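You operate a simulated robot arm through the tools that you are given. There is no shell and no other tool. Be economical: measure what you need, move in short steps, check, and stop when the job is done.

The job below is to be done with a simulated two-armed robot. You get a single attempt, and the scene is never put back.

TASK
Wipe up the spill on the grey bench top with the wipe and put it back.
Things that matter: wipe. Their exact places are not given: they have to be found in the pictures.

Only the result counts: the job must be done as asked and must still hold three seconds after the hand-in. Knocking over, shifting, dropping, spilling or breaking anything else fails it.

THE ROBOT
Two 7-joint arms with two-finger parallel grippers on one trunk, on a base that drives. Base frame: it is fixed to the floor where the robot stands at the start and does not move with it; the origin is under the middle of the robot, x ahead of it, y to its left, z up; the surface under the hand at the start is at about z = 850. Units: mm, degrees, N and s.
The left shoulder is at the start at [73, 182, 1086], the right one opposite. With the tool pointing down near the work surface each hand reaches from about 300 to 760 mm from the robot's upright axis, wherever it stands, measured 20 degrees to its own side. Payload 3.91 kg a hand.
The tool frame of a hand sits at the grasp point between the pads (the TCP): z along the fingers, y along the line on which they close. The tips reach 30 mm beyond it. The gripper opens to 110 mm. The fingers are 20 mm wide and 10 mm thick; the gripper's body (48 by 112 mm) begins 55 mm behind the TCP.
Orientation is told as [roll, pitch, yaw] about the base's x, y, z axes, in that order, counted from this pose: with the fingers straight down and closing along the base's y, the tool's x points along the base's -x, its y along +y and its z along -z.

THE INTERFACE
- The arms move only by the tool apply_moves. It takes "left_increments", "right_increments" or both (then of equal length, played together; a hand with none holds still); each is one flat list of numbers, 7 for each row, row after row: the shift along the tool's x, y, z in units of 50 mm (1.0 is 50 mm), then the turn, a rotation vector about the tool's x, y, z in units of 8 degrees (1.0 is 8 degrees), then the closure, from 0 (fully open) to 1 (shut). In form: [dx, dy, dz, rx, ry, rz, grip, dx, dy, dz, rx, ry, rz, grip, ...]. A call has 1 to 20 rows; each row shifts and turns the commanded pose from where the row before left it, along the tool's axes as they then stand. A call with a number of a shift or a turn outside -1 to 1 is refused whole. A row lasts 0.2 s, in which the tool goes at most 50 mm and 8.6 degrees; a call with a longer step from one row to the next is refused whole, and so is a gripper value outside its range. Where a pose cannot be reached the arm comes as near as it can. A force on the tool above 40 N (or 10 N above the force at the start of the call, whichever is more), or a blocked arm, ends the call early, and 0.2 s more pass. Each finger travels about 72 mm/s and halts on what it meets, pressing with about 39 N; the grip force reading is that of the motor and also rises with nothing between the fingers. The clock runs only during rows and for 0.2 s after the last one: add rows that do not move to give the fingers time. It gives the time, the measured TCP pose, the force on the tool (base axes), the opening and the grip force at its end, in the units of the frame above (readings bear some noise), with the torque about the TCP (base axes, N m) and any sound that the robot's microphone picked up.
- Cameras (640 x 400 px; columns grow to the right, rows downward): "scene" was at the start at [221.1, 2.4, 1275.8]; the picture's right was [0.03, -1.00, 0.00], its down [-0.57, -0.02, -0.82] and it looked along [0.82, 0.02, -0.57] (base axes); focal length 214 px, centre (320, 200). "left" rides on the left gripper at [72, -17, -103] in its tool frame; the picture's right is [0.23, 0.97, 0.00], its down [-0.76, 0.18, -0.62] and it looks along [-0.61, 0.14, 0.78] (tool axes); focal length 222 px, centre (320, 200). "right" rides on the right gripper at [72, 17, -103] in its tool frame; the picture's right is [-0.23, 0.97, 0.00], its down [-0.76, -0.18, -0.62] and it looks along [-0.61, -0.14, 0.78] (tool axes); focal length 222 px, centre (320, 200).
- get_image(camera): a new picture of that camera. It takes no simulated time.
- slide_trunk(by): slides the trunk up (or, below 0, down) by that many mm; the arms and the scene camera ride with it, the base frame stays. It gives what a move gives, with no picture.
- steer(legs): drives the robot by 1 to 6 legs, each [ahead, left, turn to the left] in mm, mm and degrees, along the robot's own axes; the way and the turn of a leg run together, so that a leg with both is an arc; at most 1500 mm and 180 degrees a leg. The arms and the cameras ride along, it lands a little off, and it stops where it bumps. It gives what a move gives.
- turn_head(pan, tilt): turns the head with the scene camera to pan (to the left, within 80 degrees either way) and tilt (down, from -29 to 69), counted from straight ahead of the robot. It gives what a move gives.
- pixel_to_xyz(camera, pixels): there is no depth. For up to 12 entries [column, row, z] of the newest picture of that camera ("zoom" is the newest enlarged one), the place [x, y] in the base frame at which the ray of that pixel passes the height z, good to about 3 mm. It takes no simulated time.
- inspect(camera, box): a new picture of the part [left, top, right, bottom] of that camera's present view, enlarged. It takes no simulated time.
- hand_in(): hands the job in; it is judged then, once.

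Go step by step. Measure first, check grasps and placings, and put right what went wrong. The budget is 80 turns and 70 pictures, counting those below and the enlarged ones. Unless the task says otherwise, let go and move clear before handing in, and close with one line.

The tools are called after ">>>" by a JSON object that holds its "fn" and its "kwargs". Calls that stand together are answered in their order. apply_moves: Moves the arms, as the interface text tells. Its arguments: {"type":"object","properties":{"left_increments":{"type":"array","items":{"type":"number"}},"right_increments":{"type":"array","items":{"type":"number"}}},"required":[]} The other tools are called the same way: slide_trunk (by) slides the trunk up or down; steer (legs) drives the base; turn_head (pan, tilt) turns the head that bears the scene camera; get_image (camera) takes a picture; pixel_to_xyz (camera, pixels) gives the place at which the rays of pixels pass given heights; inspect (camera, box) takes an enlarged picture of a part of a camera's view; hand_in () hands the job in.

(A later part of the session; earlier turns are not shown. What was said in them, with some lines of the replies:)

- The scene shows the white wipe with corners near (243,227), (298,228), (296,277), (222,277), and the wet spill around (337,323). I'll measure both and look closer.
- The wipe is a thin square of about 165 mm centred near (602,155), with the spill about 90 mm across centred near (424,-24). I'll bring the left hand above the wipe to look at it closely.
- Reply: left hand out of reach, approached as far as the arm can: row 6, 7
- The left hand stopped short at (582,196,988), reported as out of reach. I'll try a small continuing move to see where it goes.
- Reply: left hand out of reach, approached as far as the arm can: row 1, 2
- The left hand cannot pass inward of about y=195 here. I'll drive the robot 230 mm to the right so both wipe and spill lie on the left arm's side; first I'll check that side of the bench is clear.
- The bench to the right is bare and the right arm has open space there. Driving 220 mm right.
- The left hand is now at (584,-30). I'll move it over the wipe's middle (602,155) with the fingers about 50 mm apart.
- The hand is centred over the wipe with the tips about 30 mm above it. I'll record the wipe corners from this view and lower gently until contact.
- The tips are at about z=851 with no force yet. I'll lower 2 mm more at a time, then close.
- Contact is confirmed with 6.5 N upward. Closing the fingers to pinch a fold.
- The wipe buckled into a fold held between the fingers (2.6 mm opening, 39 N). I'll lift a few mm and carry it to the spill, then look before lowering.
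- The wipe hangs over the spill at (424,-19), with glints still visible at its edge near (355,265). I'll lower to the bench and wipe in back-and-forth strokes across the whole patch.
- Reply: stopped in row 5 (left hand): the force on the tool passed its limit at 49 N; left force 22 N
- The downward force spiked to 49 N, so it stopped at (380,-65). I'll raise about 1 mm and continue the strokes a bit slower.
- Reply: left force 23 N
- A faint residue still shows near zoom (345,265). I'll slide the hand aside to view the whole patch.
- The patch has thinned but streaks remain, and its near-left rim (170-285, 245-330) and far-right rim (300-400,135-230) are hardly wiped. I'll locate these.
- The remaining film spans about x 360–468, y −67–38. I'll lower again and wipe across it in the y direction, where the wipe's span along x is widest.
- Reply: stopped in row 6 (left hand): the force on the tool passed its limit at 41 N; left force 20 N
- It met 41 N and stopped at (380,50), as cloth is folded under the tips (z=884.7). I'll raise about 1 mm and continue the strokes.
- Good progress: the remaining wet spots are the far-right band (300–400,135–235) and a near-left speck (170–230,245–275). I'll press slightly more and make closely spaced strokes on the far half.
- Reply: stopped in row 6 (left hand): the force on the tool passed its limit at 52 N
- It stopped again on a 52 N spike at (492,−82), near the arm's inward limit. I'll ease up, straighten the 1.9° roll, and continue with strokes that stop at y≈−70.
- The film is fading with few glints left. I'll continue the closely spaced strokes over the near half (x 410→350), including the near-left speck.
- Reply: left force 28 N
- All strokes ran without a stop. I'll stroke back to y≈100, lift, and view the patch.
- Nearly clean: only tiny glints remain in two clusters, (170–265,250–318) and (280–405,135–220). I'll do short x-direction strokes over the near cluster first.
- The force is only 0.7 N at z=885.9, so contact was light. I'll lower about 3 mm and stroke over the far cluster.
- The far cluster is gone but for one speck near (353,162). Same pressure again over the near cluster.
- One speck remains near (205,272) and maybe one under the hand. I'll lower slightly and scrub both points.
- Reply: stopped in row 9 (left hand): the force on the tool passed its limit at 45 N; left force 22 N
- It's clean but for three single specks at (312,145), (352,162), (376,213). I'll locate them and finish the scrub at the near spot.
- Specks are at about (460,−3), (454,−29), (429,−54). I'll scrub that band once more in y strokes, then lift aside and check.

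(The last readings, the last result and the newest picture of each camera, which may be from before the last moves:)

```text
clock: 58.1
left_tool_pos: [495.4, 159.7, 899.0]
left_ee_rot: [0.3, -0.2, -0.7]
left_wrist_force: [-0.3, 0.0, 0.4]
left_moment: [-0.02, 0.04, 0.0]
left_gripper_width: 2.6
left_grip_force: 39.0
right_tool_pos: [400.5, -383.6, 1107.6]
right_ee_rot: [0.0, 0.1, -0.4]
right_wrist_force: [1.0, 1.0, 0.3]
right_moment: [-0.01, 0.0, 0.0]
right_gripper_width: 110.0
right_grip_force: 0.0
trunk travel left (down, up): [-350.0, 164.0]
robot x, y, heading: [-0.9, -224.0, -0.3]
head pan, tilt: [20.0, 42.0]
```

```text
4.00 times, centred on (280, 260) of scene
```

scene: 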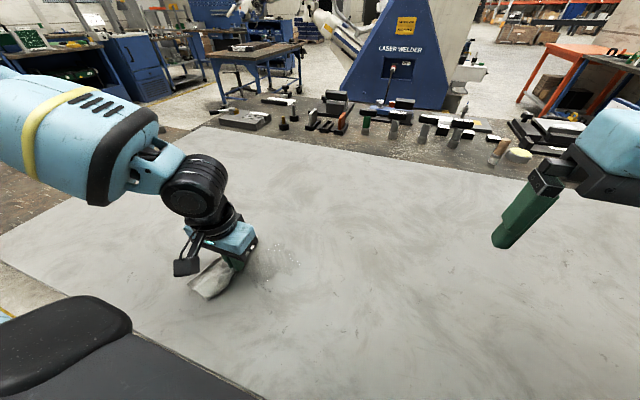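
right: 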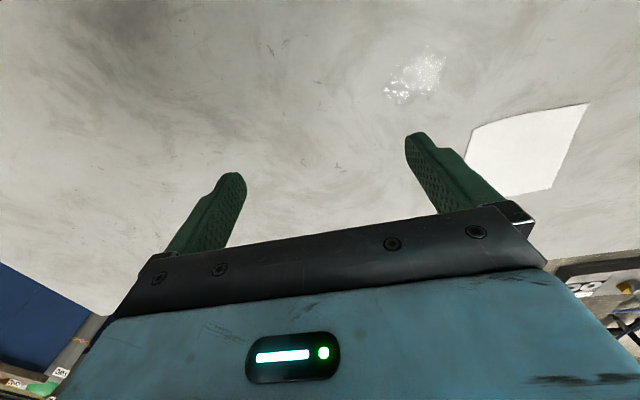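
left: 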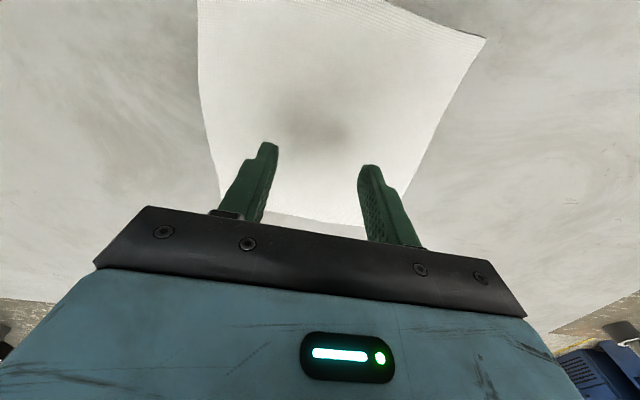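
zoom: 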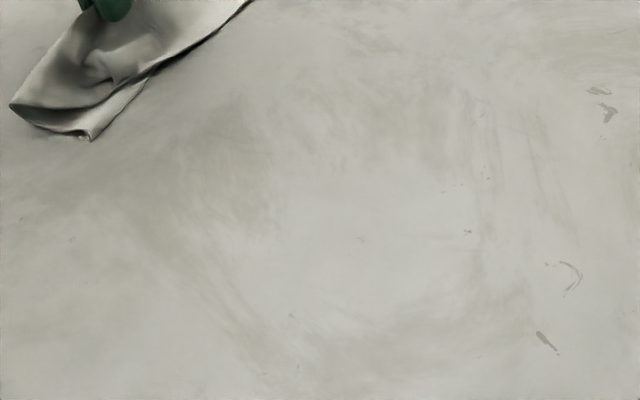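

The spill is completely gone. I'll carry the wipe back to (603,155), lower it and open.

>>> {"fn": "apply_moves", "kwargs": {"left_increments": [-0.72, -0.03, 0, 0, 0, 0, 1, -0.72, -0.03, 0, 0, 0, 0, 1, -0.72, -0.03, 0, 0, 0, 0, 1, 0, 0, 0.2, 0, 0, 0, 1, 0, 0, 0.1, 0, 0, 0, 1, 0, 0, 0, 0, 0, 0, 1]}}

>>> {"fn": "inspect", "kwargs": {"camera": "scene", "box": [200, 120, 320, 230]}}

```text
clock: 59.5
left_tool_pos: [600.3, 152.2, 884.2]
left_ee_rot: [0.2, -0.3, -0.7]
left_wrist_force: [0.1, 0.1, 0.5]
left_moment: [0.01, 0.01, -0.01]
left_gripper_width: 2.2
left_grip_force: 39.5
right_tool_pos: [399.7, -383.1, 1108.6]
right_ee_rot: [0.0, 0.0, -0.5]
right_wrist_force: [0.2, 0.4, 0.1]
right_moment: [-0.01, -0.03, 0.02]
right_gripper_width: 110.2
right_grip_force: 0.1
trunk travel left (down, up): [-350.0, 164.0]
robot x, y, heading: [-0.5, -223.7, -0.7]
head pan, tilt: [20.0, 42.0]
```

```text
3.64 times, centred on (260, 175) of scene
```

zoom: 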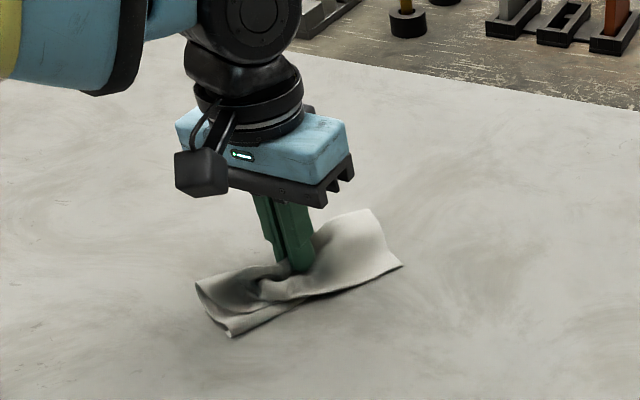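

The wipe is at its old place, held at (600,152). Releasing slowly and rising clear.

>>> {"fn": "apply_moves", "kwargs": {"left_increments": [0, 0, 0.02, 0, 0, 0, 1, 0, 0, 0, 0, 0, 0, 0.9, 0, 0, 0, 0, 0, 0, 0.75, 0, 0, 0, 0, 0, 0, 0.6, 0, 0, 0, 0, 0, 0, 0.6, 0, 0, -0.3, 0, 0, 0, 0.6, 0, 0, -0.8, 0, 0, 0, 0.6, 0, 0, -1, 0, 0, 0, 0.6, 0, 0, -1, 0, 0, 0, 0.6, 0, 0, 0, 0, 0, 0, 0.6]}}

>>> {"fn": "inspect", "kwargs": {"camera": "scene", "box": [200, 120, 320, 230]}}

>>> {"fn": "get_image", "kwargs": {"camera": "left"}}

```text
clock: 61.7
left_tool_pos: [599.1, 152.5, 1039.4]
left_ee_rot: [0.4, -0.2, -0.6]
left_wrist_force: [0.3, 0.4, -0.1]
left_moment: [0.02, -0.01, -0.01]
left_gripper_width: 43.9
left_grip_force: 0.0
right_tool_pos: [401.2, -383.3, 1107.8]
right_ee_rot: [0.0, 0.1, -0.4]
right_wrist_force: [-0.3, -0.5, 0.5]
right_moment: [-0.02, 0.03, -0.03]
right_gripper_width: 109.9
right_grip_force: 0.0
trunk travel left (down, up): [-350.0, 164.0]
robot x, y, heading: [-1.2, -222.9, -0.4]
head pan, tilt: [20.0, 42.0]
```

```text
3.64 times, centred on (260, 175) of scene
```

zoom: 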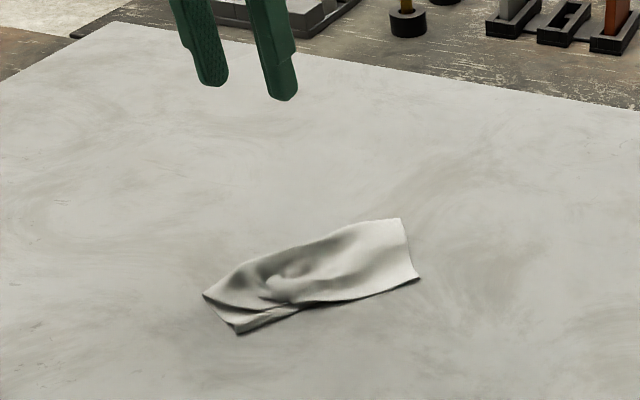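

```text
41 pictures are left
```

left: 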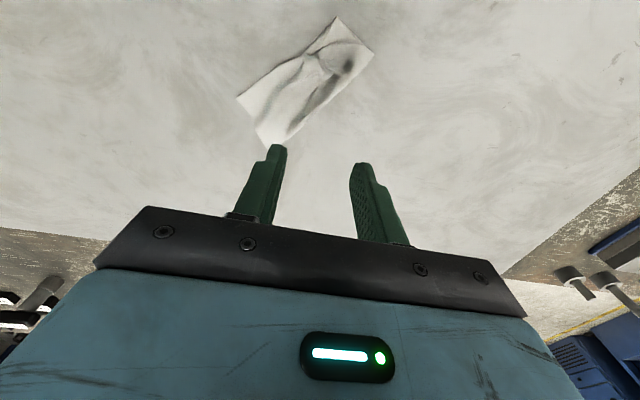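

>>> {"fn": "pixel_to_xyz", "kwargs": {"camera": "left", "pixels": [[236, 97, 855], [337, 17, 855], [375, 52, 855], [268, 150, 855], [308, 80, 855]]}}

>>> {"fn": "inspect", "kwargs": {"camera": "left", "box": [200, 0, 420, 160]}}

```text
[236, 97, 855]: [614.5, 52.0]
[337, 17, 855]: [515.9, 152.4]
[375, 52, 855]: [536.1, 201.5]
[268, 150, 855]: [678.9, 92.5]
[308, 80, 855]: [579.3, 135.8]
```

```text
2.50 times, centred on (310, 80) of left
```

zoom: 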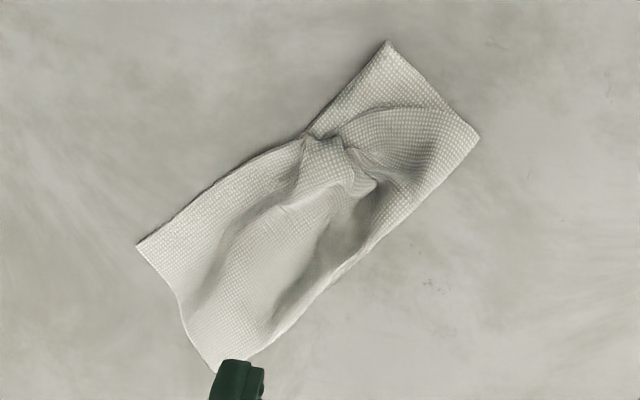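

The wipe lies pleated with its middle near (590,128), about 28 mm off its start centre (602,154). I'll press closed fingertips near its +x+y edge at (600,138) and drag that edge outward, which both unfolds and recentres it.

>>> {"fn": "apply_moves", "kwargs": {"left_increments": [-0.02, -0.28, 0.8, 0, 0, 0, 1, 0, 0, 0.9, 0, 0, 0, 1, 0, 0, 0.9, 0, 0, 0, 1, 0, 0, 0.3, 0, 0, 0, 1, 0, 0, 0.15, 0, 0, 0, 1, 0, 0, 0.04, 0, 0, 0, 1, 0, 0, 0, 0, 0, 0, 1]}}

>>> {"fn": "inspect", "kwargs": {"camera": "scene", "box": [200, 120, 320, 230]}}

```text
clock: 63.3
left_tool_pos: [601.9, 139.1, 884.7]
left_ee_rot: [0.3, -0.2, -0.8]
left_wrist_force: [1.3, -0.7, 3.2]
left_moment: [0.02, -0.06, 0.01]
left_gripper_width: 0.0
left_grip_force: 37.8
right_tool_pos: [399.5, -383.5, 1107.1]
right_ee_rot: [0.1, 0.0, -0.4]
right_wrist_force: [-0.6, -0.4, -0.4]
right_moment: [0.0, -0.01, 0.01]
right_gripper_width: 109.9
right_grip_force: 0.1
trunk travel left (down, up): [-350.0, 164.0]
robot x, y, heading: [0.6, -223.7, -0.4]
head pan, tilt: [20.0, 42.0]
```

```text
3.64 times, centred on (260, 175) of scene
```

zoom: 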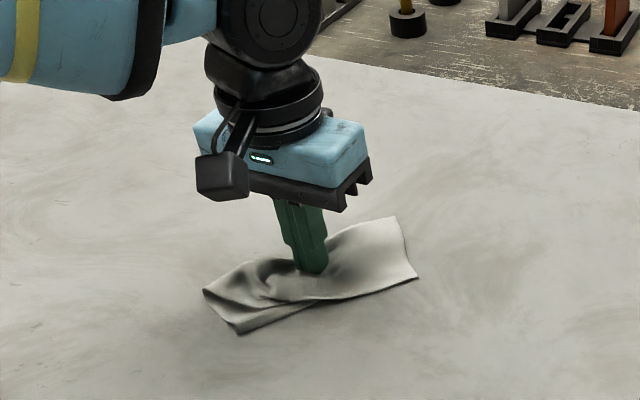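

Light contact (3 N). Pressing about 1.5 mm more and dragging slowly toward +x,+y by 40 mm, then lifting.

>>> {"fn": "apply_moves", "kwargs": {"left_increments": [0, 0, 0.03, 0, 0, 0, 1, -0.08, 0.11, 0, 0, 0, 0, 1, -0.08, 0.11, 0, 0, 0, 0, 1, -0.08, 0.11, 0, 0, 0, 0, 1, -0.08, 0.11, 0, 0, 0, 0, 1, -0.08, 0.11, 0, 0, 0, 0, 1, -0.08, 0.11, 0, 0, 0, 0, 1, 0, 0, -0.5, 0, 0, 0, 1, 0, 0, -1, 0, 0, 0, 1, 0, 0, -1, 0, 0, 0, 1, 0, 0, -0.6, 0, 0, 0, 1, 0, 0, 0, 0, 0, 0, 1]}}

>>> {"fn": "inspect", "kwargs": {"camera": "scene", "box": [200, 120, 320, 230]}}

```text
clock: 65.9
left_tool_pos: [623.2, 173.7, 1038.1]
left_ee_rot: [0.3, -0.3, -0.6]
left_wrist_force: [0.2, -0.3, -0.6]
left_moment: [0.0, -0.01, 0.01]
left_gripper_width: 0.1
left_grip_force: 37.8
right_tool_pos: [400.1, -383.2, 1107.5]
right_ee_rot: [0.1, 0.0, -0.4]
right_wrist_force: [0.5, -0.6, 0.7]
right_moment: [0.01, 0.03, -0.01]
right_gripper_width: 110.0
right_grip_force: 0.1
trunk travel left (down, up): [-350.0, 164.0]
robot x, y, heading: [-0.6, -223.3, -0.4]
head pan, tilt: [20.0, 42.0]
```

```text
3.64 times, centred on (260, 175) of scene
```

zoom: 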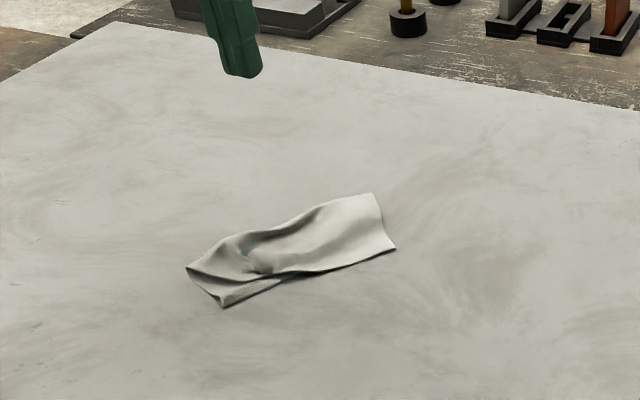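

>>> {"fn": "pixel_to_xyz", "kwargs": {"camera": "zoom", "pixels": [[187, 268, 855], [224, 307, 852], [396, 248, 852], [374, 194, 855]]}}

>>> {"fn": "get_image", "kwargs": {"camera": "scene"}}

```text
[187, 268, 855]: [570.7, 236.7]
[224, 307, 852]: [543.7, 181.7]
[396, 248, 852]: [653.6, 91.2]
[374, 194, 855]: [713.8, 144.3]
```

```text
37 pictures are left
```

scene: 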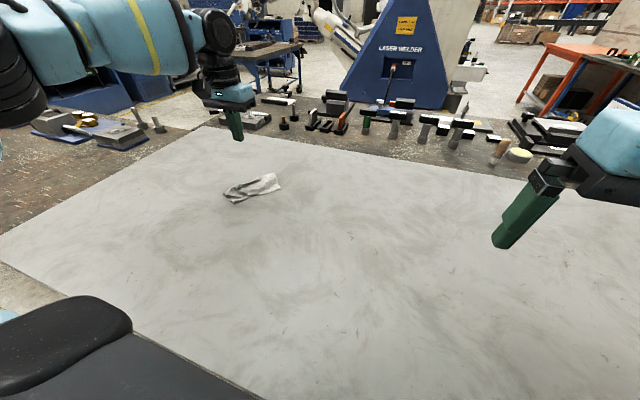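

The wipe slid as a whole; its middle is now near (620,163). I'll press near the opposite edge at (606,145) and drag back by about (−18,−9).

>>> {"fn": "apply_moves", "kwargs": {"left_increments": [0.34, -0.58, 0.6, 0, 0, 0, 1, 0, 0, 0.9, 0, 0, 0, 1, 0, 0, 0.9, 0, 0, 0, 1, 0, 0, 0.5, 0, 0, 0, 1, 0, 0, 0.15, 0, 0, 0, 1, 0, 0, 0.06, 0, 0, 0, 1, 0, 0, 0.02, 0, 0, 0, 1, 0.09, -0.05, 0, 0, 0, 0, 1, 0.09, -0.05, 0, 0, 0, 0, 1, 0.09, -0.05, 0, 0, 0, 0, 1, 0.09, -0.05, 0, 0, 0, 0, 1, 0, 0, 0, 0, 0, 0, 1, 0, 0, -0.5, 0, 0, 0, 1, 0, 0, -1, 0, 0, 0, 1, 0, 0, -1, 0, 0, 0, 1, 0, 0, -0.6, 0, 0, 0, 1, 0, 0, 0, 0, 0, 0, 1]}}

>>> {"fn": "inspect", "kwargs": {"camera": "scene", "box": [200, 120, 320, 230]}}

>>> {"fn": "inspect", "kwargs": {"camera": "left", "box": [200, 0, 420, 160]}}

```text
clock: 69.5
left_tool_pos: [588.1, 133.2, 1034.8]
left_ee_rot: [0.2, -0.2, -0.7]
left_wrist_force: [0.1, 0.8, -0.1]
left_moment: [-0.03, -0.02, 0.0]
left_gripper_width: 0.0
left_grip_force: 37.5
right_tool_pos: [400.2, -383.5, 1107.8]
right_ee_rot: [-0.1, 0.0, -0.4]
right_wrist_force: [0.0, -0.2, 0.4]
right_moment: [0.03, 0.02, -0.01]
right_gripper_width: 109.9
right_grip_force: 0.0
trunk travel left (down, up): [-350.0, 164.0]
robot x, y, heading: [-0.2, -222.9, -0.5]
head pan, tilt: [20.0, 42.0]
```

```text
3.64 times, centred on (260, 175) of scene
```

zoom: 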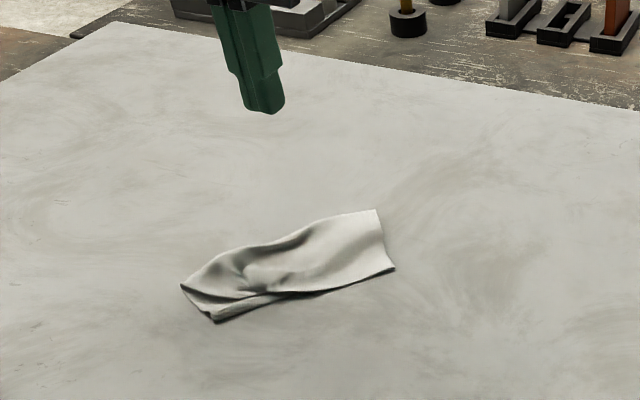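

```text
2.50 times, centred on (310, 80) of left
```

zoom: 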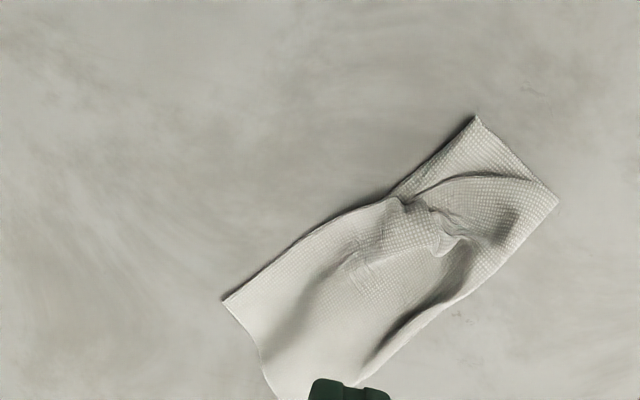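

>>> {"fn": "pixel_to_xyz", "kwargs": {"camera": "zoom", "pixels": [[475, 115, 852], [556, 195, 855], [224, 300, 852], [278, 395, 852], [365, 370, 855], [380, 270, 857]]}}

>>> {"fn": "inspect", "kwargs": {"camera": "scene", "box": [180, 150, 380, 310]}}

```text
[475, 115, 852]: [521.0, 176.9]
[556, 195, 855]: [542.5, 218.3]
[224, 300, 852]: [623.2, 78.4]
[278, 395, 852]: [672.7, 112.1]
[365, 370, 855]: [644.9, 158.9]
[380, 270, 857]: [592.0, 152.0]
```

```text
2.50 times, centred on (280, 230) of scene
```

zoom: 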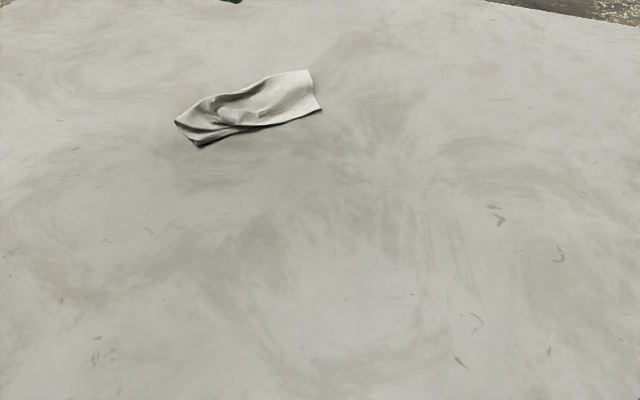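

The wipe's middle is now about (595,150), within 10 mm of where it started. The bench is clean, and the hand is clear and empty, so I'm handing in.

>>> {"fn": "hand_in", "kwargs": {}}

```text
The job is handed in.
```

I wiped up the spill completely and put the wipe back within about 10 mm of where it started, though it now lies pleated and turned rather than flat and square. The job is handed in with both hands clear.
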